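You operate a simulated robot arm through the tools that you are given. There is no shell and no other tool.

Carry out the task below with a simulated two-armed robot. There is one attempt and no reset: what you move stays moved.

Task
Start the machine up, send the carriage home and store the size from the job sheet.
Fine: the red button is pulled up; rows and step stay.

The check looks at the end state, three seconds after you hand in, the way a careful person would. Anything else that was tipped, shoved, dropped, spilled or broken makes it a failure. Flat cloth is picked up by pressing the open fingertips on it (5 to 10 N) and closing them slowly along it; thin cloth reads only 2 to 8 mm in the jaws.

Robot
Two 6-joint arms with fingered hands on one trunk that stands fixed in place. Base frame: the origin is at the foot of the trunk, x ahead of it, y to its left, z up; the work surface is at about z = 94. Units: cm, degrees, N and s.
The left shoulder is at [5, 17, 106], the right one opposite. With the tool pointing down near the work surface each hand reaches from about 50 to 78 cm from the base axis, measured 20 degrees to its own side. Payload 3.5 kg a hand.
The tool frame of a hand sits at the grasp point between the pads (the TCP): z along the fingers, y along the line on which they close. The tips reach 2.6 cm beyond it. Largest opening 13.2 cm; the body of the gripper starts 7.3 cm behind the TCP. The gripper is a hand of 3 fingers: y runs from the thumb to the fingers, the wrist lies at [0, 0, -23.4] in the tool frame, and closing takes about 1.5 s.
Orientation is that of the tool frame in the base frame, as a unit quaternion [x, y, z, w]. With the fingers straight down and closing along the base's y, the tool's x points along the base's -x, its y along +y and its z along -z.

Tools
- The arms move only by the tool play_rows. It takes "left_plan", "right_plan" or both (then of equal length, played together; a hand with none holds still); each is a list of rows, each a list of 7 numbers: the shift along the tool's x, y, z in units of 500 mm (1.0 is 500 mm), then the turn, a rotation vector about the tool's x, y, z in units of 90 degrees (1.0 is 90 degrees), then the opening, from 0 (shut) to 1 (fully open). In form: [[dx, dy, dz, wx, wy, wz, grip], ...]. A call has 1 to 20 rows; each row is the pose to reach, as a shift and turn from the pose commanded when the call began, along the tool's axes at that moment. A call with a number of a shift or a turn outside -1 to 1 is refused whole. Each row takes 0.2 s and may step no farther than 5 cm and 8.6 degrees from the row before; otherwise, or with a gripper value out of range, the whole call is refused. Where a pose cannot be reached the arm comes as near as it can. A force on the tool above 40 N (or 10 N above the force at the start of the call, whichever is more), or a blocked arm, ends the call early, and 0.2 s more pass. The fingers move at their own pace (about 15.3 cm/s each) and stop on an object; they squeeze with about 28 N. The grip force told is the motor's: it shows also when the fingers shut on nothing. Time passes only in rows, and 0.2 s behind the last, so rows that repeat a pose let the fingers close. It gives the time, the measured TCP pose, the force on the tool (base axes), the opening and the grip force at its end, in the units of the frame above (readings bear some noise), with the torque about the TCP (base axes, N m) and any sound that the robot's microphone picked up.
- Cameras (640 x 400 px; columns grow to the right, rows downward): "scene" is now at [4.08, 1.7, 165.25]; the picture's right is [0.20, -0.98, 0.00], its down [-0.70, -0.14, -0.70] and it looks along [0.68, 0.14, -0.72] (base axes); focal length 345 px, centre (320, 200). "left" rides on the left gripper at [-6.2, 0.3, -9.2] in its tool frame; the picture's right is [-0.05, -1.00, 0.00], its down [0.83, -0.04, -0.56] and it looks along [0.55, -0.03, 0.83] (tool axes); focal length 230 px, centre (320, 200). "right" rides on the right gripper at [6.1, 0.3, -9.2] in its tool frame; the picture's right is [-0.05, 1.00, 0.00], its down [-0.83, -0.04, -0.55] and it looks along [-0.55, -0.03, 0.83] (tool axes); focal length 230 px, centre (320, 200). There is no depth. A picture from a camera that has moved, and an enlarged one, comes with that camera's place and axes in the base frame and with its lens.
- grab_frame(camera): a new picture of that camera. The clock stands still meanwhile.
- lift_body(by): slides the trunk up (or, below 0, down) by that many cm; the arms and the scene camera ride with it, the base frame stays. It gives what a move gives, with no picture.
- hand_shape(shape, hand): the hand has 3 fingers and takes this shape, open, in about a second: jaw (thumb against the fingers, like two jaws); tri (thumb and two fingers); tip (a fingertip pinch); poke (one finger out to press); point (the index stretched); flat (the hand flat); cup (the hand cupped); fist (a fist). The gripper value then closes the fingers along that shape, each until it touches; the sizes above hold for jaw. It gives what a move gives, with no picture.
- turn_head(pan, tilt): turns the head with the scene camera to pan (to the left, within 86 degrees either way) and tilt (down, from -29 to 69), counted from straight ahead of the robot. It gives what a move gives.
- close_up(camera, box): a new picture of the part [left, top, right, bottom] of that camera's present view, enlarged. The clock stands still meanwhile.
- close_job(): hands the job in; it is judged then, once.

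Places have to be worked out from the pictures, the camera data and where the tool is seen. Open the grippers and draw the arms clear of the work before you hand the job in, unless the task says otherwise.

The tools are called after "Call:" as a command line: name --argument value ..., lists and objects as JSON in quotes. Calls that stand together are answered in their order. play_rows: Moves the arms, as the interface text tells. Its arguments: {"type":"object","properties":{"left_plan":{"type":"array"},"right_plan":{"type":"array"}},"required":[]} The other tools are called the same way: lift_body (by) slides the trunk up or down; hand_shape (shape, hand) gives the hand a shape; turn_head (pan, tilt) turns the head that bears the scene camera; grab_frame (camera) takes a picture; close_up (camera, box) takes an enlarged picture of a part of a camera's view; close_job () hands the job in.

At the start:

```text
time: 0.0
left_ee_pos: [52.27, 27.72, 118.37]
left_ee_rot: [0.0, 1.0, 0.0, 0.0]
left_contact_force: [0.5, 0.2, -0.2]
left_wrist_torque: [0.01, 0.0, 0.02]
left_grip_width: 13.17
left_finger_force: 0.1
left_shape: jaw
right_ee_pos: [53.67, -16.16, 118.3]
right_ee_rot: [-0.001, 1.0, 0.001, 0.0]
right_contact_force: [0.1, 0.6, 0.2]
right_wrist_torque: [0.01, 0.0, 0.02]
right_grip_width: 13.19
right_finger_force: 0.1
right_shape: jaw
trunk travel left (down, up): [-67.5, 3.5]
head pan, tilt: [11.4, 45.7]
```

scene: 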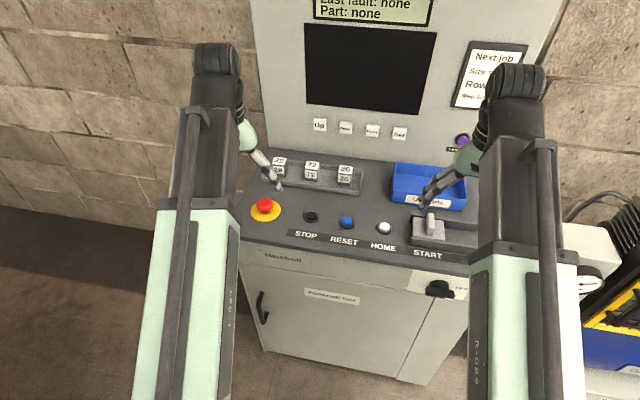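
right: 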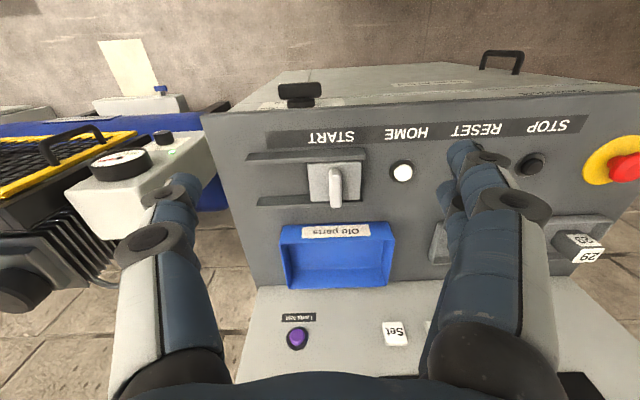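
left: 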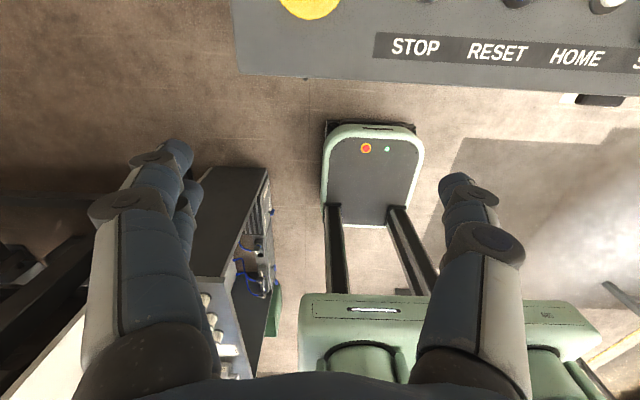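

The scene shows a machine with a screen, a job sheet, buttons STOP/RESET/HOME, a START lever or switch, and thumb-wheel-like counters. I'll enlarge the job sheet, the screen and the controls to read them first.

Call:
close_up --camera "scene" --box '[440, 30, 560, 120]'

Call:
close_up --camera "scene" --box '[240, 140, 480, 290]'

Call:
turn_head --pan 0 --tilt 15

Call:
grab_frame --camera "scene"

```text
4.44 times, centred on (500, 75) of scene
camera zoom: at [4.08, 1.7, 165.25], right [0.2, -0.98, 0.0], down [-0.7, -0.14, -0.7], along [0.68, 0.14, -0.72], focal length 1532 px, centre (-480, 756)
```

zoom: 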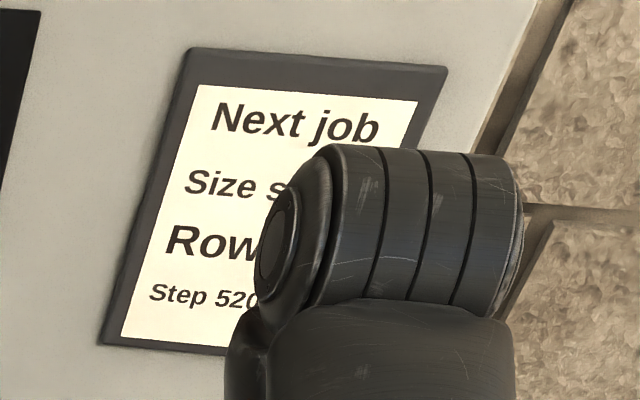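

```text
2.67 times, centred on (360, 215) of scene
camera zoom: at [4.08, 1.7, 165.25], right [0.2, -0.98, 0.0], down [-0.7, -0.14, -0.7], along [0.68, 0.14, -0.72], focal length 919 px, centre (213, 160)
```

zoom: 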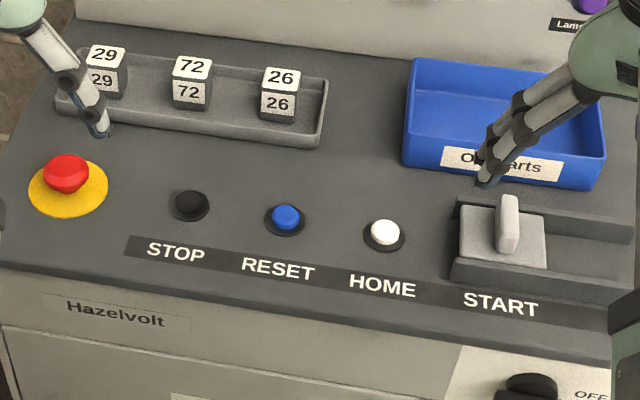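

```text
time: 1.0
left_ee_pos: [52.18, 27.81, 118.25]
left_ee_rot: [0.0, 1.0, 0.0, -0.001]
left_contact_force: [-0.3, -0.7, -0.2]
left_wrist_torque: [-0.01, 0.01, -0.01]
left_grip_width: 13.19
left_finger_force: 0.1
left_shape: jaw
right_ee_pos: [53.64, -16.21, 118.32]
right_ee_rot: [0.0, 1.0, 0.0, 0.001]
right_contact_force: [0.3, 0.1, 0.4]
right_wrist_torque: [0.0, 0.02, 0.0]
right_grip_width: 13.18
right_finger_force: 0.1
right_shape: jaw
trunk travel left (down, up): [-67.5, 3.5]
head pan, tilt: [0.0, 15.0]
```

```text
taken
camera scene: at [5.5, 0.1, 170.02], right [0.0, -1.0, 0.0], down [-0.26, 0.0, -0.97], along [0.97, 0.0, -0.26], focal length 345 px, centre (320, 200)
```

scene: 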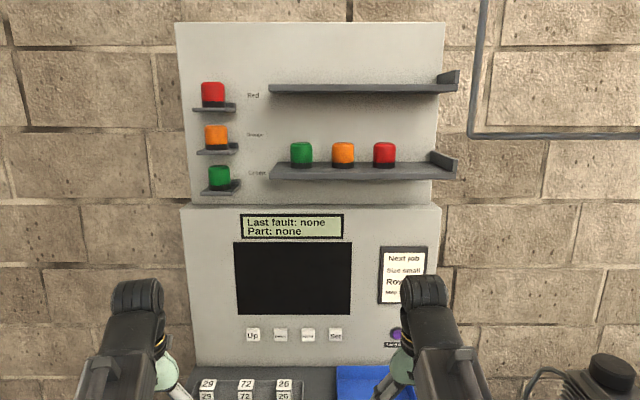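

The head now shows the full panel: lamp shelves, a dark screen, Up/?/?/Set buttons and the job sheet. I'll enlarge each.

Call:
close_up --camera "scene" --box '[360, 235, 450, 310]'

Call:
close_up --camera "scene" --box '[230, 200, 430, 350]'

Call:
close_up --camera "scene" --box '[170, 20, 470, 210]'

Call:
turn_head --pan -5 --tilt 55

Call:
grab_frame --camera "scene"

```text
5.33 times, centred on (405, 272) of scene
camera zoom: at [5.5, 0.1, 170.02], right [0.0, -1.0, 0.0], down [-0.26, 0.0, -0.97], along [0.97, 0.0, -0.26], focal length 1839 px, centre (-133, -187)
```

zoom: 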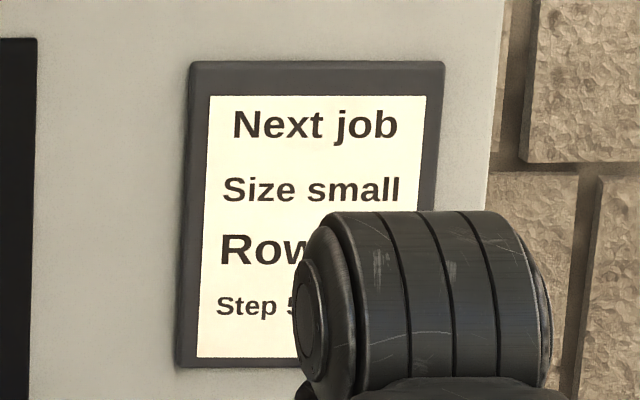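

```text
2.67 times, centred on (330, 275) of scene
camera zoom: at [5.5, 0.1, 170.02], right [0.0, -1.0, 0.0], down [-0.26, 0.0, -0.97], along [0.97, 0.0, -0.26], focal length 919 px, centre (293, 0)
```

zoom: 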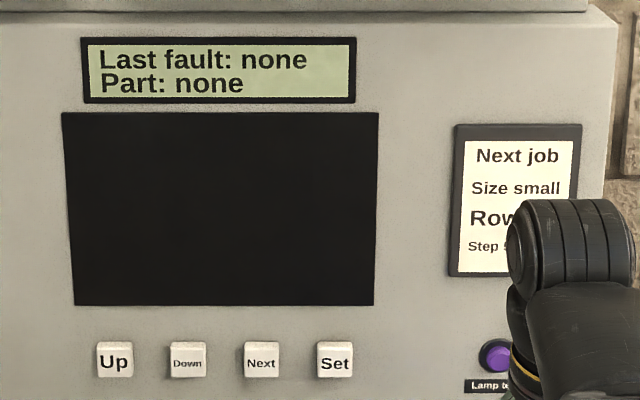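

```text
2.11 times, centred on (320, 115) of scene
camera zoom: at [5.5, 0.1, 170.02], right [0.0, -1.0, 0.0], down [-0.26, 0.0, -0.97], along [0.97, 0.0, -0.26], focal length 726 px, centre (320, 379)
```

zoom: 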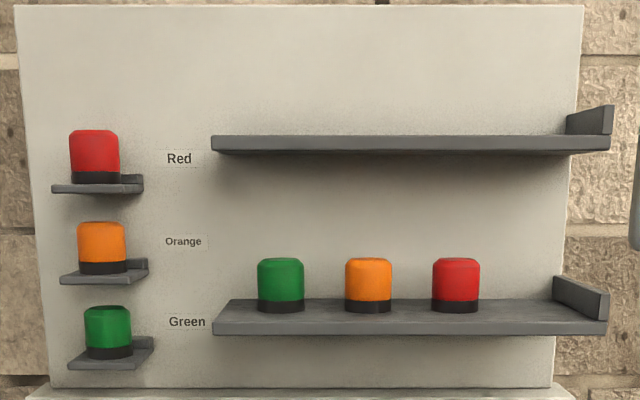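

```text
time: 2.0
left_ee_pos: [52.19, 27.76, 118.18]
left_ee_rot: [-0.001, 1.0, 0.0, 0.0]
left_contact_force: [0.0, 0.1, -0.5]
left_wrist_torque: [-0.04, -0.01, 0.01]
left_grip_width: 13.21
left_finger_force: 0.1
left_shape: jaw
right_ee_pos: [53.67, -16.22, 118.36]
right_ee_rot: [0.0, 1.0, 0.0, 0.0]
right_contact_force: [0.3, 0.5, -0.6]
right_wrist_torque: [0.01, 0.03, 0.0]
right_grip_width: 13.15
right_finger_force: 0.1
right_shape: jaw
trunk travel left (down, up): [-67.5, 3.5]
head pan, tilt: [-5.0, 55.0]
```

```text
taken
camera scene: at [3.35, -0.53, 164.01], right [-0.09, -1.0, 0.0], down [-0.82, 0.07, -0.57], along [0.57, -0.05, -0.82], focal length 345 px, centre (320, 200)
```

scene: 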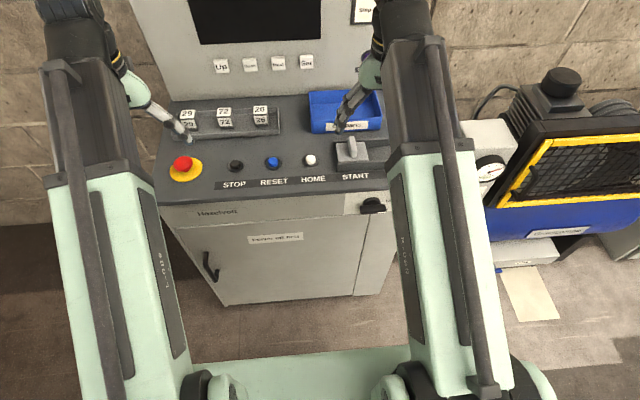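

There is also a compressor with a gauge on the right, and a main knob showing OFF on the cabinet front. I'll enlarge these.

Call:
close_up --camera "scene" --box '[440, 60, 640, 185]'

Call:
close_up --camera "scene" --box '[460, 190, 620, 330]'

Call:
close_up --camera "scene" --box '[150, 180, 400, 310]'

Call:
close_up --camera "right" --box '[0, 20, 240, 250]'

Call:
close_up --camera "right" --box '[220, 40, 640, 380]'

```text
3.20 times, centred on (540, 122) of scene
camera zoom: at [3.35, -0.53, 164.01], right [-0.09, -1.0, 0.0], down [-0.82, 0.07, -0.57], along [0.57, -0.05, -0.82], focal length 1103 px, centre (-384, 448)
```

zoom: 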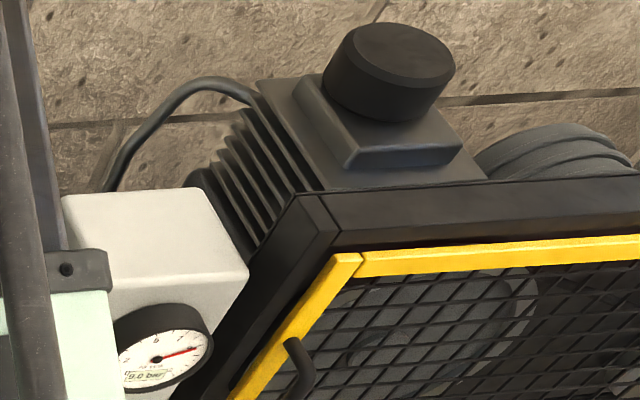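

```text
2.86 times, centred on (540, 260) of scene
camera zoom: at [3.35, -0.53, 164.01], right [-0.09, -1.0, 0.0], down [-0.82, 0.07, -0.57], along [0.57, -0.05, -0.82], focal length 985 px, centre (-309, 29)
```

zoom: 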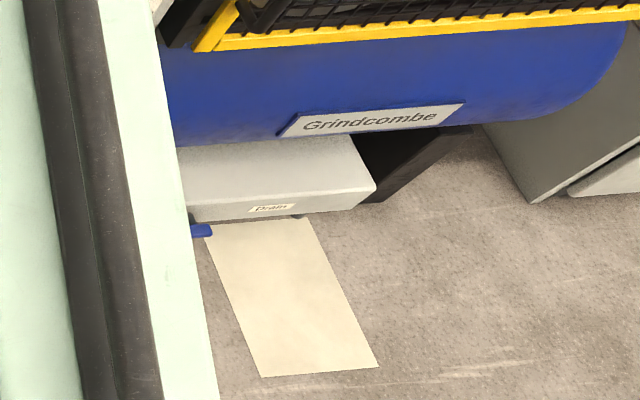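

```text
2.56 times, centred on (275, 245) of scene
camera zoom: at [3.35, -0.53, 164.01], right [-0.09, -1.0, 0.0], down [-0.82, 0.07, -0.57], along [0.57, -0.05, -0.82], focal length 883 px, centre (435, 85)
```

zoom: 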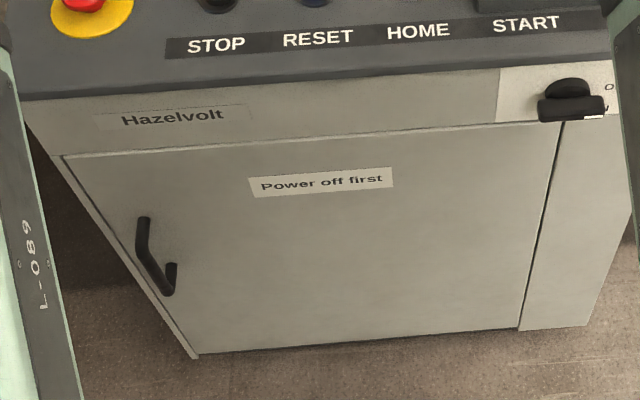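

```text
1.74 times, centred on (120, 135) of right
camera zoom: at [47.68, -15.82, 127.57], right [0.05, 1.0, 0.0], down [0.83, -0.04, 0.56], along [0.56, -0.03, -0.83], focal length 400 px, centre (668, 313)
```

zoom: 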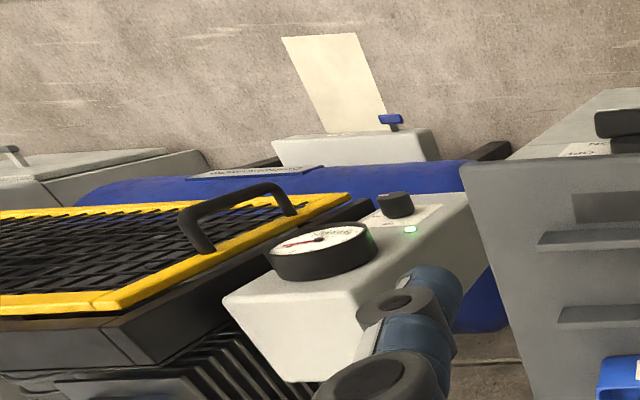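

```text
1.18 times, centred on (430, 210) of right
camera zoom: at [47.68, -15.82, 127.57], right [0.05, 1.0, 0.0], down [0.83, -0.04, 0.56], along [0.56, -0.03, -0.83], focal length 271 px, centre (191, 188)
```

zoom: 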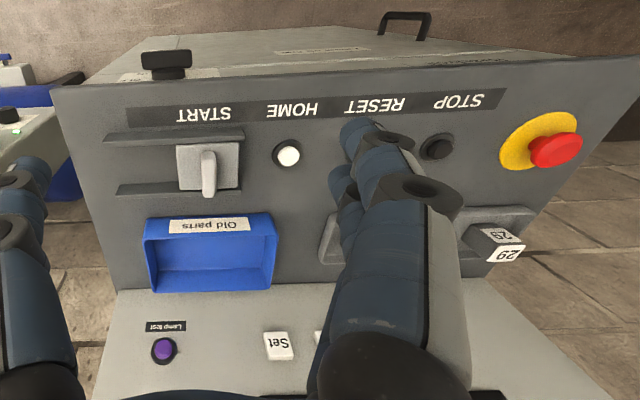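

The counter is at about z 94 and the vertical panel at x≈94. The e-stop is near (64, 29), and the power knob near (52, -18.5, 90). The right arm hides part of the sheet and the knob, so I'll move it aside to the right and take another look.

Call:
play_rows --right_plan '[[0, -0.08, -0.04, 0, 0, 0, 1], [0, -0.16, -0.08, 0, 0, 0, 1], [0, -0.24, -0.12, 0, 0, 0, 1], [0, -0.32, -0.16, 0, 0, 0, 1], [0, -0.36, -0.16, 0, 0, 0, 1], [0, -0.36, -0.16, 0, 0, 0, 1]]'

Call:
turn_head --pan -5 --tilt 45

Call:
grab_frame --camera "scene"

```text
time: 3.4
left_ee_pos: [52.2, 27.85, 118.41]
left_ee_rot: [0.0, 1.0, -0.001, 0.0]
left_contact_force: [-0.2, -0.6, 0.8]
left_wrist_torque: [-0.05, 0.0, 0.0]
left_grip_width: 13.17
left_finger_force: 0.0
left_shape: jaw
right_ee_pos: [55.99, -34.95, 122.44]
right_ee_rot: [0.0, 1.0, -0.004, 0.012]
right_contact_force: [-0.5, 0.5, 0.4]
right_wrist_torque: [-0.03, 0.0, 0.02]
right_grip_width: 13.19
right_finger_force: 0.1
right_shape: jaw
right hand out of reach, approached as far as the arm can: row 1, 2, 3, 4, 5, 6
trunk travel left (down, up): [-67.5, 3.5]
head pan, tilt: [-5.0, 55.0]
```

```text
time: 4.2
left_ee_pos: [52.26, 27.68, 118.24]
left_ee_rot: [0.0, 1.0, 0.0, 0.0]
left_contact_force: [-0.2, -0.6, -0.2]
left_wrist_torque: [-0.02, -0.05, 0.0]
left_grip_width: 13.18
left_finger_force: 0.2
left_shape: jaw
right_ee_pos: [55.94, -34.97, 122.44]
right_ee_rot: [0.0, 1.0, -0.004, 0.011]
right_contact_force: [-0.4, 0.3, 0.5]
right_wrist_torque: [0.01, 0.01, 0.01]
right_grip_width: 13.17
right_finger_force: 0.0
right_shape: jaw
trunk travel left (down, up): [-67.5, 3.5]
head pan, tilt: [-5.0, 45.0]
```

```text
taken
camera scene: at [4.26, -0.61, 165.34], right [-0.09, -1.0, 0.0], down [-0.7, 0.06, -0.71], along [0.7, -0.06, -0.71], focal length 345 px, centre (320, 200)
```

scene: 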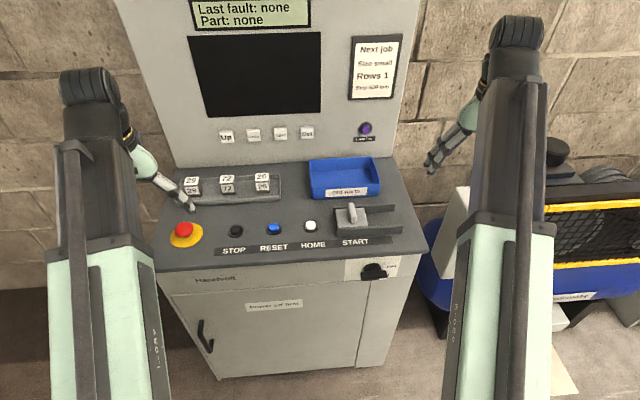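

The view is now clear, so I'll enlarge the job sheet, the main switch, the START plate and the e-stop.

Call:
close_up --camera "scene" --box '[340, 30, 410, 140]'

Call:
close_up --camera "scene" --box '[335, 250, 415, 300]'

Call:
close_up --camera "scene" --box '[290, 190, 420, 260]'

Call:
close_up --camera "scene" --box '[155, 160, 295, 260]'

Call:
grab_frame --camera "right"

```text
3.64 times, centred on (375, 85) of scene
camera zoom: at [4.26, -0.61, 165.34], right [-0.09, -1.0, 0.0], down [-0.7, 0.06, -0.71], along [0.7, -0.06, -0.71], focal length 1254 px, centre (120, 618)
```

zoom: 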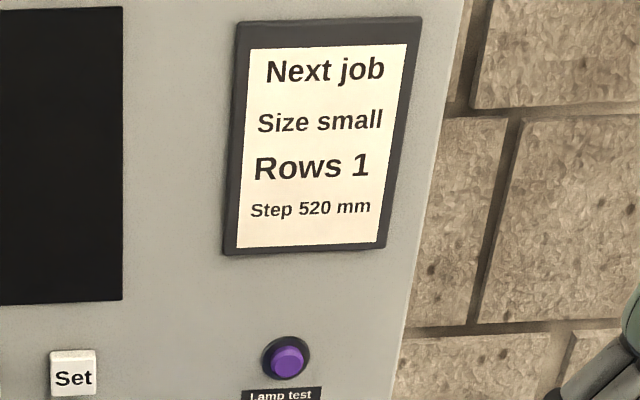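

```text
8.00 times, centred on (375, 275) of scene
camera zoom: at [4.26, -0.61, 165.34], right [-0.09, -1.0, 0.0], down [-0.7, 0.06, -0.71], along [0.7, -0.06, -0.71], focal length 2758 px, centre (-120, -400)
```

zoom: 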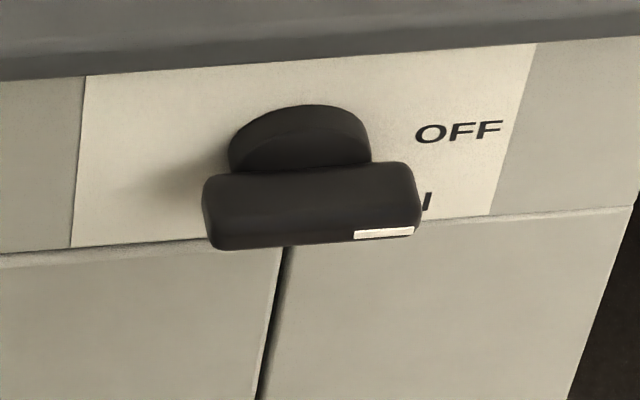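

```text
4.92 times, centred on (355, 225) of scene
camera zoom: at [4.26, -0.61, 165.34], right [-0.09, -1.0, 0.0], down [-0.7, 0.06, -0.71], along [0.7, -0.06, -0.71], focal length 1697 px, centre (148, 77)
```

zoom: 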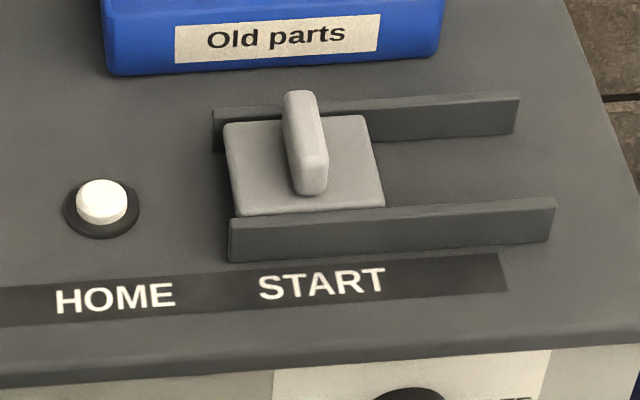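

```text
4.00 times, centred on (225, 210) of scene
camera zoom: at [4.26, -0.61, 165.34], right [-0.09, -1.0, 0.0], down [-0.7, 0.06, -0.71], along [0.7, -0.06, -0.71], focal length 1379 px, centre (700, 160)
```

zoom: 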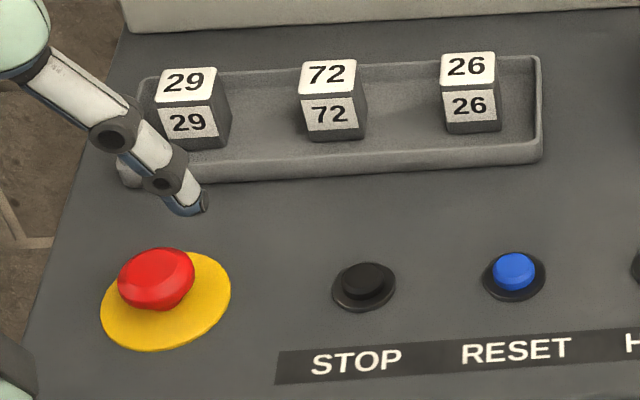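

```text
taken
camera right: at [49.7, -34.55, 131.48], right [0.05, 1.0, -0.01], down [0.82, -0.04, 0.57], along [0.57, -0.03, -0.82], focal length 230 px, centre (320, 200)
```

right: 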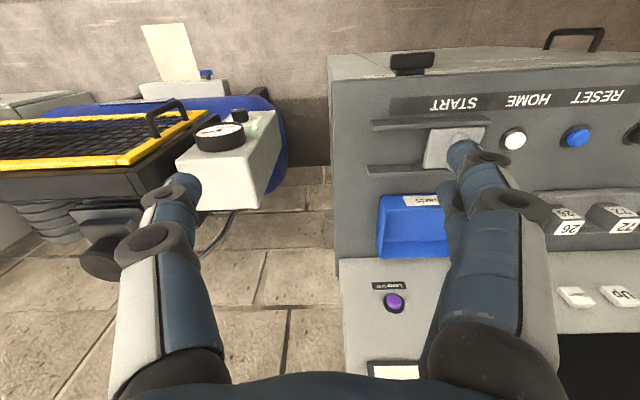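

The sheet reads "Size small, Rows 1, Step 520 mm". START sits under a sliding cover that runs on rails to the right, and the main switch is a rotary bar pointing at OFF. I'll bring the right hand back in front of the counter with the tool pitched forward, so its camera can see the knob from the front.

Call:
play_rows --right_plan '[[0.022, 0.04, 0.066, 0, -0.0714, 0, 1], [0.044, 0.08, 0.131, 0, -0.143, 0, 1], [0.066, 0.122, 0.197, 0, -0.214, 0, 1], [0.088, 0.163, 0.263, 0, -0.286, 0, 1], [0.11, 0.203, 0.329, 0, -0.357, 0, 1], [0.131, 0.244, 0.394, 0, -0.429, 0, 1], [0.153, 0.284, 0.46, 0, -0.5, 0, 1], [0.153, 0.284, 0.46, 0, -0.5, 0, 1]]'

Call:
grab_frame --camera "right"

Call:
grab_frame --camera "scene"

```text
time: 5.8
left_ee_pos: [52.22, 27.74, 118.23]
left_ee_rot: [0.0, 1.0, 0.0, 0.0]
left_contact_force: [-0.6, 0.4, 0.4]
left_wrist_torque: [-0.01, 0.03, 0.02]
left_grip_width: 13.19
left_finger_force: 0.1
left_shape: jaw
right_ee_pos: [63.44, -23.41, 99.79]
right_ee_rot: [0.005, 0.921, 0.0, 0.389]
right_contact_force: [-6.6, -6.5, 12.0]
right_wrist_torque: [0.76, 0.08, 0.46]
right_grip_width: 13.16
right_finger_force: 0.1
right_shape: jaw
right hand out of reach, approached as far as the arm can: row 4, 5, 6, 7, 8
trunk travel left (down, up): [-67.5, 3.5]
head pan, tilt: [-5.0, 45.0]
stopped in row 8 (right hand): the force on the tool passed its limit at 50 N (the readings are from after the stop); the commanded pose is now the measured one
```

```text
taken
camera right: at [52.68, -22.92, 101.94], right [0.05, 1.0, 0.04], down [0.18, -0.05, 0.98], along [0.98, -0.04, -0.18], focal length 230 px, centre (320, 200)
```

right: 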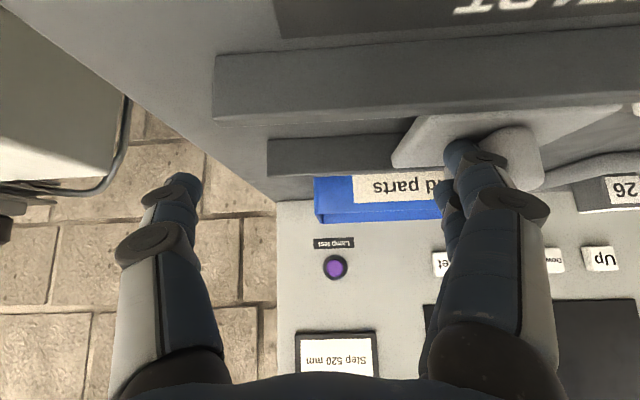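

```text
taken
camera scene: at [4.21, -0.65, 165.36], right [-0.09, -1.0, 0.0], down [-0.7, 0.06, -0.71], along [0.7, -0.06, -0.71], focal length 345 px, centre (320, 200)
```

scene: 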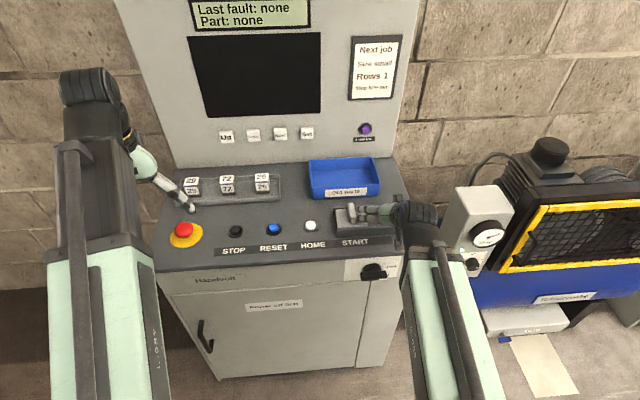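

The near-side reach limit pushed the hand forward, and the fingers touched the START cover handle. I'll lift straight up now and check that the cover hasn't moved.

Call:
play_rows --right_plan '[[-0.028, 0, -0.029, 0, 0, 0, 1], [-0.07, 0, -0.072, 0, 0, 0, 1], [-0.112, 0, -0.115, 0, 0, 0, 1], [-0.167, 0, -0.172, 0, 0, 0, 1], [-0.167, 0, -0.172, 0, 0, 0, 1]]'

Call:
close_up --camera "scene" --box '[290, 190, 420, 290]'

Call:
grab_frame --camera "right"

```text
time: 7.0
left_ee_pos: [52.18, 27.68, 118.26]
left_ee_rot: [0.0, 1.0, 0.0, 0.0]
left_contact_force: [-0.1, 0.7, 0.2]
left_wrist_torque: [0.03, 0.03, -0.01]
left_grip_width: 13.18
left_finger_force: 0.0
left_shape: jaw
right_ee_pos: [63.25, -23.3, 111.7]
right_ee_rot: [0.004, 0.922, 0.0, 0.387]
right_contact_force: [-0.6, 0.4, -0.2]
right_wrist_torque: [0.0, -0.02, 0.0]
right_grip_width: 13.18
right_finger_force: 0.0
right_shape: jaw
trunk travel left (down, up): [-67.5, 3.5]
head pan, tilt: [-5.0, 45.0]
```

```text
4.00 times, centred on (355, 240) of scene
camera zoom: at [4.27, -0.61, 165.34], right [-0.09, -1.0, 0.0], down [-0.7, 0.06, -0.71], along [0.7, -0.06, -0.71], focal length 1379 px, centre (180, 40)
```

zoom: 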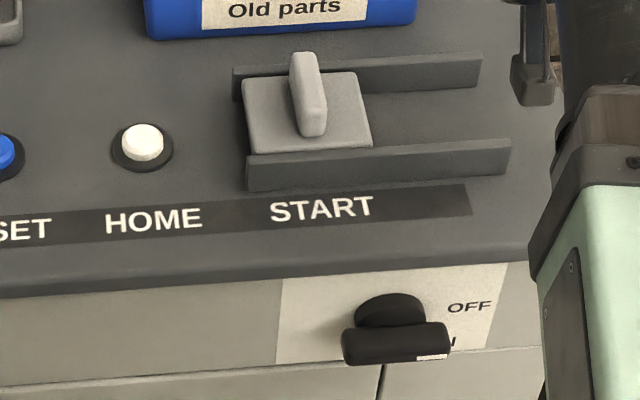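

```text
taken
camera right: at [52.44, -22.88, 113.85], right [0.04, 1.0, 0.04], down [0.19, -0.05, 0.98], along [0.98, -0.04, -0.19], focal length 230 px, centre (320, 200)
```

right: 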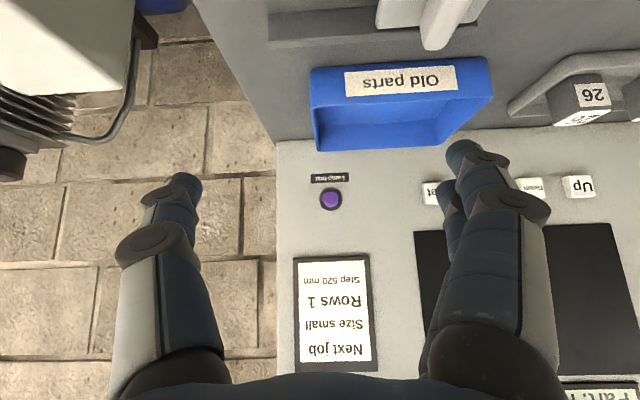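

The cover hasn't moved. From the scene geometry OFF is at the 3 o'clock position and ON about 50° below it, so pushing the right end of the bar down should switch the power on. I'll bring the right hand back to tool-down, give it the poke shape and look at it.

Call:
play_rows --right_plan '[[0.009, -0.022, -0.028, 0, 0.084, 0, 1], [0.018, -0.045, -0.057, 0, 0.168, 0, 1], [0.027, -0.067, -0.085, 0, 0.252, 0, 1], [0.037, -0.09, -0.113, 0, 0.337, 0, 1], [0.046, -0.112, -0.142, 0, 0.421, 0, 1], [0.055, -0.134, -0.17, 0, 0.505, 0, 1], [0.055, -0.134, -0.17, 0, 0.505, 0, 1]]'

Call:
hand_shape --hand "right" --shape "poke"

Call:
grab_frame --camera "right"

Call:
grab_frame --camera "scene"

```text
time: 8.6
left_ee_pos: [52.08, 27.75, 118.32]
left_ee_rot: [0.0, 1.0, -0.001, 0.0]
left_contact_force: [0.2, -0.8, -0.2]
left_wrist_torque: [0.01, 0.0, -0.01]
left_grip_width: 13.16
left_finger_force: 0.0
left_shape: jaw
right_ee_pos: [55.17, -29.95, 115.8]
right_ee_rot: [0.004, 1.0, 0.0, 0.001]
right_contact_force: [0.7, 0.1, -0.6]
right_wrist_torque: [0.01, 0.02, 0.0]
right_grip_width: 13.16
right_finger_force: 0.1
right_shape: jaw
trunk travel left (down, up): [-67.5, 3.5]
head pan, tilt: [-5.0, 45.0]
```

```text
time: 9.5
left_ee_pos: [52.07, 27.82, 118.31]
left_ee_rot: [0.0, 1.0, 0.001, -0.001]
left_contact_force: [0.1, -0.4, 0.5]
left_wrist_torque: [-0.01, -0.02, 0.01]
left_grip_width: 13.18
left_finger_force: 0.1
left_shape: jaw
right_ee_pos: [55.15, -30.04, 115.68]
right_ee_rot: [0.004, 1.0, 0.002, 0.001]
right_contact_force: [0.4, 0.2, -0.6]
right_wrist_torque: [0.01, -0.02, 0.01]
right_grip_width: 0.0
right_finger_force: 0.1
right_shape: poke
trunk travel left (down, up): [-67.5, 3.5]
head pan, tilt: [-5.0, 45.0]
```

```text
taken
camera right: at [49.1, -29.61, 125.01], right [0.06, 1.0, 0.0], down [0.83, -0.05, 0.56], along [0.56, -0.03, -0.83], focal length 230 px, centre (320, 200)
```

right: 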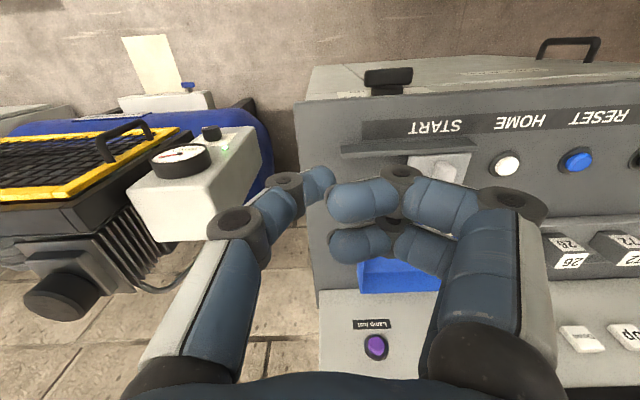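

```text
taken
camera scene: at [4.26, -0.61, 165.34], right [-0.09, -1.0, 0.0], down [-0.7, 0.06, -0.71], along [0.7, -0.06, -0.71], focal length 345 px, centre (320, 200)
```

scene: 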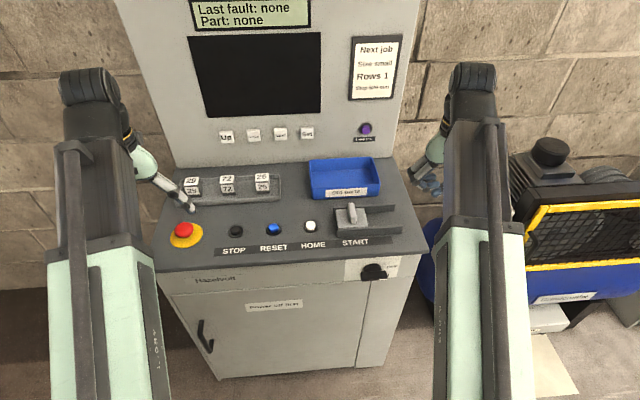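

In poke the thumb tip sits on the tool axis, but the curled fingers would catch the knob's rising left end. For the knob I'll go back to jaw and close it, which makes a narrow straight pusher, and move in front of the counter above the bar's right end.

Call:
hand_shape --hand "right" --shape "jaw"

Call:
play_rows --right_plan '[[0.0, 0.0, 0.0, 0, 0, 0, 0], [0.02, 0.04, 0.054, 0, 0, 0, 0], [0.042, 0.082, 0.108, 0, 0, 0, 0], [0.063, 0.122, 0.162, 0, 0, 0, 0], [0.083, 0.163, 0.216, 0, 0, 0, 0], [0.083, 0.163, 0.216, 0, 0, 0, 0], [0.083, 0.163, 0.216, 0, 0, 0, 0], [0.083, 0.163, 0.216, 0, 0, 0, 0]]'

Call:
grab_frame --camera "right"

Call:
close_up --camera "scene" --box '[290, 190, 450, 290]'

```text
time: 10.4
left_ee_pos: [52.07, 27.6, 118.21]
left_ee_rot: [0.001, 1.0, 0.001, 0.0]
left_contact_force: [0.8, 0.0, 0.0]
left_wrist_torque: [-0.01, 0.0, -0.02]
left_grip_width: 13.18
left_finger_force: 0.2
left_shape: jaw
right_ee_pos: [55.15, -29.98, 115.69]
right_ee_rot: [0.004, 1.0, 0.002, 0.002]
right_contact_force: [-0.7, -0.1, 0.2]
right_wrist_torque: [-0.01, 0.03, 0.02]
right_grip_width: 13.19
right_finger_force: 0.0
right_shape: jaw
trunk travel left (down, up): [-67.5, 3.5]
head pan, tilt: [-5.0, 45.0]
```

```text
time: 12.2
left_ee_pos: [52.23, 27.75, 118.27]
left_ee_rot: [0.0, 1.0, 0.0, -0.001]
left_contact_force: [0.4, -0.1, -0.5]
left_wrist_torque: [0.01, 0.03, 0.05]
left_grip_width: 13.2
left_finger_force: 0.0
left_shape: jaw
right_ee_pos: [51.12, -21.78, 104.87]
right_ee_rot: [0.004, 1.0, 0.001, 0.001]
right_contact_force: [-0.2, 0.8, 0.8]
right_wrist_torque: [0.0, 0.0, -0.01]
right_grip_width: 0.01
right_finger_force: 28.0
right_shape: jaw
trunk travel left (down, up): [-67.5, 3.5]
head pan, tilt: [-5.0, 45.0]
```

```text
taken
camera right: at [45.1, -21.34, 114.2], right [0.06, 1.0, 0.0], down [0.83, -0.05, 0.56], along [0.55, -0.03, -0.83], focal length 230 px, centre (320, 200)
```

right: 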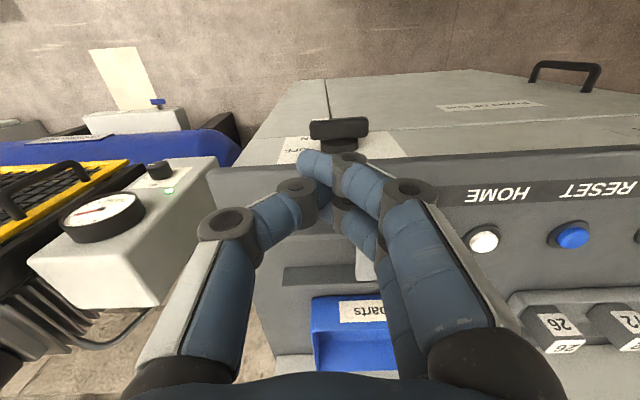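

```text
4.00 times, centred on (370, 240) of scene
camera zoom: at [4.26, -0.61, 165.34], right [-0.09, -1.0, 0.0], down [-0.7, 0.06, -0.71], along [0.7, -0.06, -0.71], focal length 1379 px, centre (120, 40)
```

zoom: 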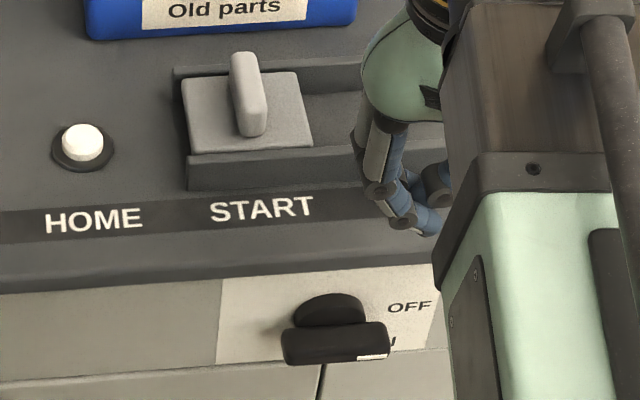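

The fingers are closed into an arch, with the tips near the tool axis. I'll enlarge the right camera's view of the knob and fingertips to check the labels and alignment.

Call:
close_up --camera "right" --box '[240, 90, 440, 250]'

```text
2.50 times, centred on (340, 170) of right
camera zoom: at [45.1, -21.34, 114.2], right [0.06, 1.0, 0.0], down [0.83, -0.05, 0.56], along [0.55, -0.03, -0.83], focal length 575 px, centre (270, 275)
```

zoom: 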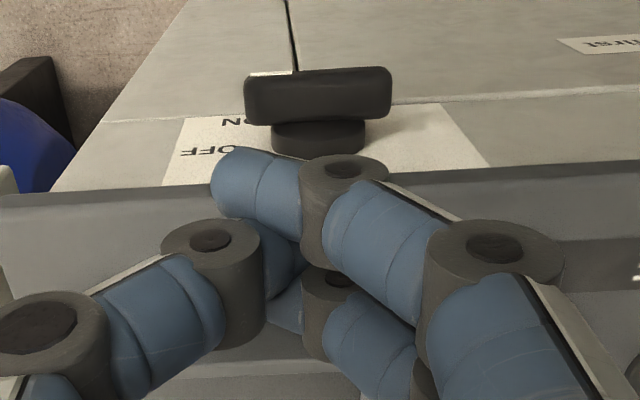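

With nothing between them the closed jaws cross over, so they make a poor pusher. I'll rise a little and see what the "point" shape looks like.

Call:
play_rows --right_plan '[[0, 0, -0.06, 0, 0, 0, 0.3], [0, 0, -0.12, 0, 0, 0, 1], [0, 0, -0.12, 0, 0, 0, 1], [0, 0, -0.12, 0, 0, 0, 1]]'

Call:
hand_shape --hand "right" --shape "point"

Call:
grab_frame --camera "right"

Call:
grab_frame --camera "scene"

Call:
grab_frame --camera "left"

```text
time: 13.2
left_ee_pos: [52.21, 27.67, 118.32]
left_ee_rot: [0.0, 1.0, 0.0, -0.001]
left_contact_force: [-0.2, -0.4, 0.1]
left_wrist_torque: [-0.01, -0.04, 0.01]
left_grip_width: 13.2
left_finger_force: 0.1
left_shape: jaw
right_ee_pos: [51.14, -21.63, 110.89]
right_ee_rot: [0.004, 1.0, 0.002, 0.001]
right_contact_force: [0.5, 0.1, 0.2]
right_wrist_torque: [-0.02, 0.0, 0.0]
right_grip_width: 13.19
right_finger_force: 0.1
right_shape: jaw
trunk travel left (down, up): [-67.5, 3.5]
head pan, tilt: [-5.0, 45.0]
```

```text
time: 14.1
left_ee_pos: [52.25, 27.73, 118.17]
left_ee_rot: [0.0, 1.0, 0.001, 0.001]
left_contact_force: [-0.5, -0.3, 1.1]
left_wrist_torque: [0.01, -0.02, 0.0]
left_grip_width: 13.18
left_finger_force: 0.1
left_shape: jaw
right_ee_pos: [51.06, -21.84, 110.95]
right_ee_rot: [0.004, 1.0, 0.001, 0.0]
right_contact_force: [0.6, 0.0, 0.1]
right_wrist_torque: [0.01, 0.01, -0.01]
right_grip_width: 0.01
right_finger_force: 0.0
right_shape: point
trunk travel left (down, up): [-67.5, 3.5]
head pan, tilt: [-5.0, 45.0]
```

```text
taken
camera right: at [44.99, -21.39, 120.16], right [0.06, 1.0, 0.0], down [0.83, -0.05, 0.56], along [0.56, -0.03, -0.83], focal length 230 px, centre (320, 200)
```

right: 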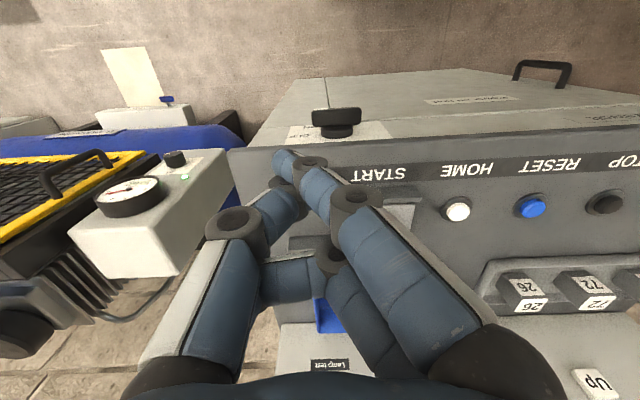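

```text
taken
camera scene: at [4.26, -0.61, 165.34], right [-0.09, -1.0, 0.0], down [-0.7, 0.06, -0.71], along [0.7, -0.06, -0.71], focal length 345 px, centre (320, 200)
```

scene: 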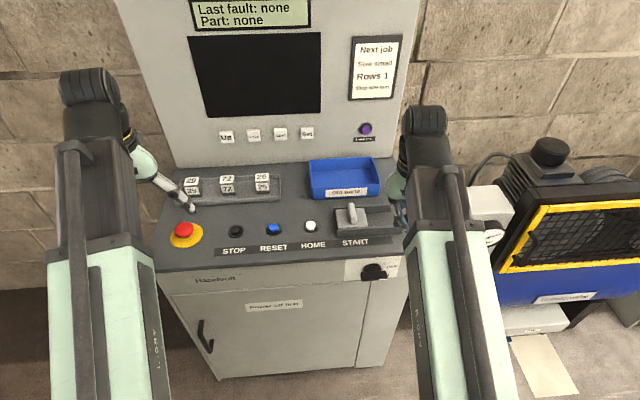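

```text
taken
camera left: at [58.39, 28.16, 127.58], right [0.05, -1.0, 0.0], down [-0.83, -0.04, 0.56], along [-0.55, -0.03, -0.83], focal length 230 px, centre (320, 200)
```

left: 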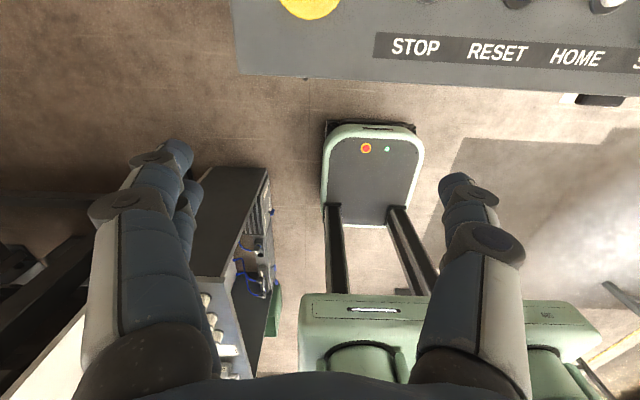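

In the point shape the finger also comes in at a slant. The better tool is the open jaw, because its thumb hangs straight down and can push on the bar's right end. If I yaw the hand about -20°, the two fingers stay clear in front of the cabinet.

Call:
hand_shape --hand "right" --shape "jaw"

Call:
play_rows --right_plan '[[0.004, 0.044, 0.05, 0, 0, -0.074, 1], [0.009, 0.088, 0.1, 0, 0, -0.148, 1], [0.014, 0.132, 0.15, 0, 0, -0.222, 1], [0.014, 0.132, 0.218, 0, 0, -0.222, 1], [0.014, 0.132, 0.218, 0, 0, -0.222, 1]]'

Call:
grab_frame --camera "right"

Call:
close_up --camera "scene" --box '[290, 190, 450, 290]'

```text
time: 15.0
left_ee_pos: [52.09, 27.74, 118.19]
left_ee_rot: [0.0, 1.0, -0.001, 0.0]
left_contact_force: [-0.8, -0.7, -0.1]
left_wrist_torque: [0.0, 0.0, 0.02]
left_grip_width: 13.21
left_finger_force: 0.0
left_shape: jaw
right_ee_pos: [51.01, -21.89, 110.97]
right_ee_rot: [0.004, 1.0, 0.001, 0.001]
right_contact_force: [0.1, -0.1, 0.4]
right_wrist_torque: [0.01, 0.01, -0.01]
right_grip_width: 9.5
right_finger_force: 0.0
right_shape: jaw
trunk travel left (down, up): [-67.5, 3.5]
head pan, tilt: [-5.0, 45.0]
```

```text
time: 16.2
left_ee_pos: [52.2, 27.8, 118.32]
left_ee_rot: [0.001, 1.0, 0.0, 0.0]
left_contact_force: [0.1, -0.7, 0.2]
left_wrist_torque: [0.0, 0.03, -0.03]
left_grip_width: 13.18
left_finger_force: 0.1
left_shape: jaw
right_ee_pos: [50.27, -15.17, 99.94]
right_ee_rot: [-0.171, 0.985, 0.001, 0.001]
right_contact_force: [-0.2, 0.1, -0.5]
right_wrist_torque: [0.06, -0.01, -0.01]
right_grip_width: 9.51
right_finger_force: 0.2
right_shape: jaw
trunk travel left (down, up): [-67.5, 3.5]
head pan, tilt: [-5.0, 45.0]
```

```text
taken
camera right: at [44.58, -16.82, 109.23], right [-0.29, 0.96, 0.0], down [0.8, 0.24, 0.56], along [0.53, 0.16, -0.83], focal length 230 px, centre (320, 200)
```

right: 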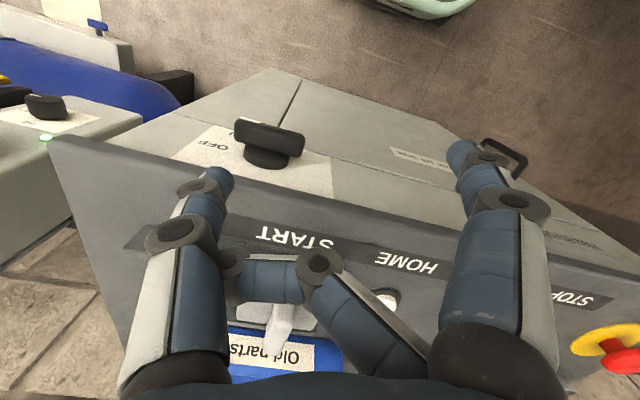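

```text
4.00 times, centred on (370, 240) of scene
camera zoom: at [4.25, -0.59, 165.35], right [-0.09, -1.0, 0.0], down [-0.7, 0.06, -0.71], along [0.7, -0.06, -0.71], focal length 1379 px, centre (120, 40)
```

zoom: 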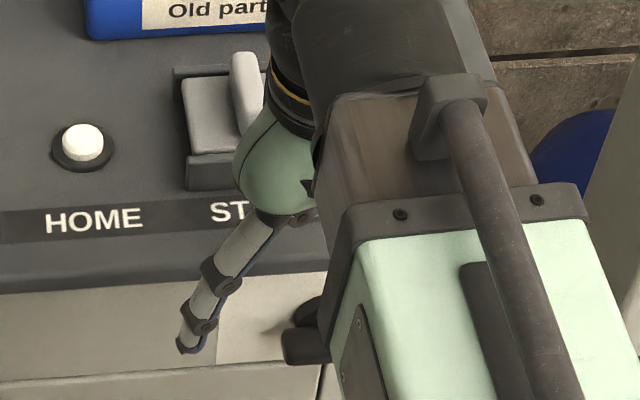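

The far finger is caught on the thumb, which is why the opening reads only 9.5 cm. I'll rise a little and go through poke back to jaw, a change that worked earlier, to free it.

Call:
play_rows --right_plan '[[0, 0, -0.08, 0, 0, 0, 1], [0, 0, -0.12, 0, 0, 0, 1]]'

Call:
hand_shape --hand "right" --shape "poke"

Call:
hand_shape --hand "right" --shape "jaw"

Call:
grab_frame --camera "right"

```text
time: 16.8
left_ee_pos: [52.17, 27.73, 118.2]
left_ee_rot: [0.0, 1.0, 0.0, 0.0]
left_contact_force: [-0.2, -0.3, -0.1]
left_wrist_torque: [0.04, 0.01, 0.04]
left_grip_width: 13.2
left_finger_force: 0.0
left_shape: jaw
right_ee_pos: [50.39, -15.15, 106.09]
right_ee_rot: [-0.169, 0.986, 0.001, 0.0]
right_contact_force: [0.0, -0.5, -0.1]
right_wrist_torque: [0.04, -0.01, 0.0]
right_grip_width: 9.49
right_finger_force: 0.0
right_shape: jaw
trunk travel left (down, up): [-67.5, 3.5]
head pan, tilt: [-5.0, 45.0]
```

```text
time: 17.7
left_ee_pos: [52.24, 27.78, 118.28]
left_ee_rot: [0.001, 1.0, 0.0, 0.0]
left_contact_force: [-0.6, -0.3, 0.3]
left_wrist_torque: [0.03, -0.01, 0.03]
left_grip_width: 13.18
left_finger_force: 0.0
left_shape: jaw
right_ee_pos: [50.34, -15.19, 105.87]
right_ee_rot: [-0.17, 0.985, 0.001, 0.0]
right_contact_force: [-0.3, 0.2, -0.3]
right_wrist_torque: [0.02, 0.04, 0.06]
right_grip_width: 0.0
right_finger_force: 0.0
right_shape: poke
trunk travel left (down, up): [-67.5, 3.5]
head pan, tilt: [-5.0, 45.0]
```

```text
time: 18.6
left_ee_pos: [52.13, 27.76, 118.21]
left_ee_rot: [0.0, 1.0, 0.0, 0.0]
left_contact_force: [0.4, -0.6, -0.1]
left_wrist_torque: [-0.01, 0.0, 0.02]
left_grip_width: 13.2
left_finger_force: 0.1
left_shape: jaw
right_ee_pos: [50.34, -15.15, 105.95]
right_ee_rot: [-0.169, 0.986, 0.001, 0.001]
right_contact_force: [0.0, -0.2, 0.4]
right_wrist_torque: [0.0, 0.02, -0.01]
right_grip_width: 9.48
right_finger_force: 0.1
right_shape: jaw
trunk travel left (down, up): [-67.5, 3.5]
head pan, tilt: [-5.0, 45.0]
```

```text
taken
camera right: at [44.67, -16.86, 115.25], right [-0.28, 0.96, 0.0], down [0.8, 0.24, 0.56], along [0.53, 0.16, -0.83], focal length 230 px, centre (320, 200)
```

right: 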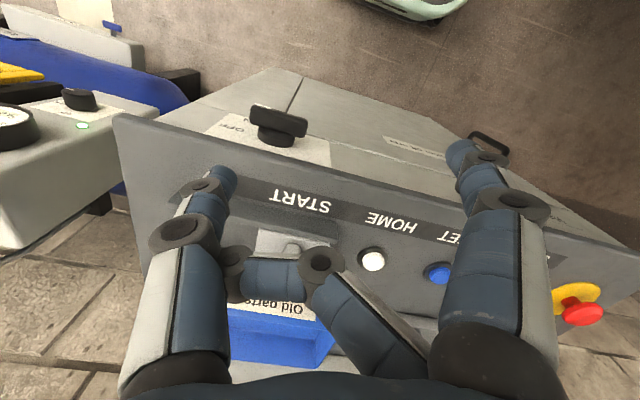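

The finger is still hooked. I'll try the flat shape, then jaw.

Call:
hand_shape --hand "right" --shape "flat"

Call:
grab_frame --camera "right"

Call:
hand_shape --hand "right" --shape "jaw"

Call:
grab_frame --camera "right"

```text
time: 19.5
left_ee_pos: [52.22, 27.72, 118.29]
left_ee_rot: [0.0, 1.0, 0.0, 0.0]
left_contact_force: [0.0, 0.8, 0.0]
left_wrist_torque: [-0.03, 0.01, -0.01]
left_grip_width: 13.2
left_finger_force: 0.1
left_shape: jaw
right_ee_pos: [50.45, -15.21, 106.0]
right_ee_rot: [-0.17, 0.985, 0.002, 0.001]
right_contact_force: [-0.3, 0.9, 0.3]
right_wrist_torque: [-0.01, -0.01, -0.03]
right_grip_width: 0.01
right_finger_force: 0.0
right_shape: flat
trunk travel left (down, up): [-67.5, 3.5]
head pan, tilt: [-5.0, 45.0]
```

```text
taken
camera right: at [44.67, -16.86, 115.25], right [-0.28, 0.96, 0.0], down [0.8, 0.24, 0.56], along [0.53, 0.16, -0.83], focal length 230 px, centre (320, 200)
```

right: 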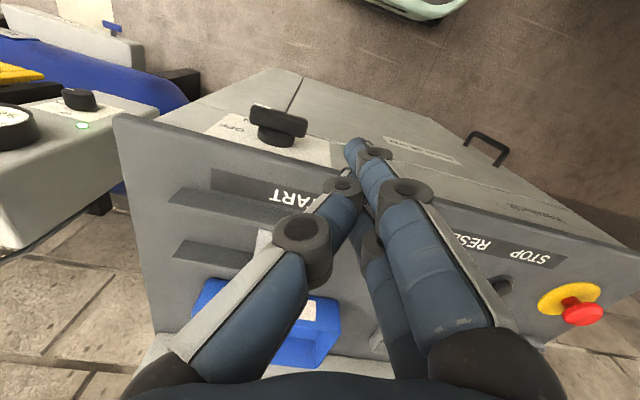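

```text
time: 20.4
left_ee_pos: [52.17, 27.7, 118.37]
left_ee_rot: [0.0, 1.0, 0.0, 0.0]
left_contact_force: [0.8, -0.3, 0.5]
left_wrist_torque: [-0.01, -0.04, 0.02]
left_grip_width: 13.17
left_finger_force: 0.1
left_shape: jaw
right_ee_pos: [50.42, -15.15, 105.96]
right_ee_rot: [-0.169, 0.986, 0.001, 0.0]
right_contact_force: [0.5, -0.7, -0.4]
right_wrist_torque: [0.01, 0.03, 0.04]
right_grip_width: 13.2
right_finger_force: 0.0
right_shape: jaw
trunk travel left (down, up): [-67.5, 3.5]
head pan, tilt: [-5.0, 45.0]
```

```text
taken
camera right: at [44.68, -16.86, 115.25], right [-0.28, 0.96, 0.0], down [0.8, 0.24, 0.56], along [0.53, 0.16, -0.83], focal length 230 px, centre (320, 200)
```

right: 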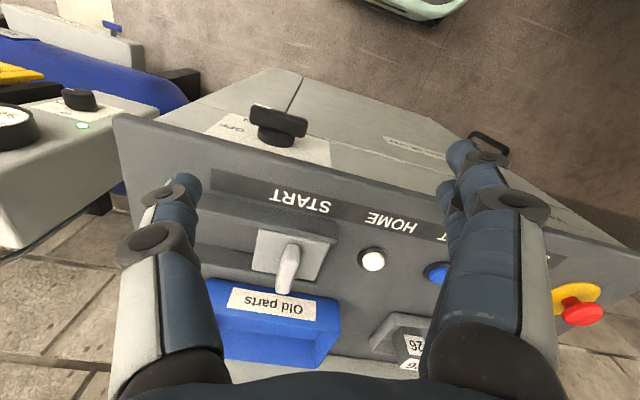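

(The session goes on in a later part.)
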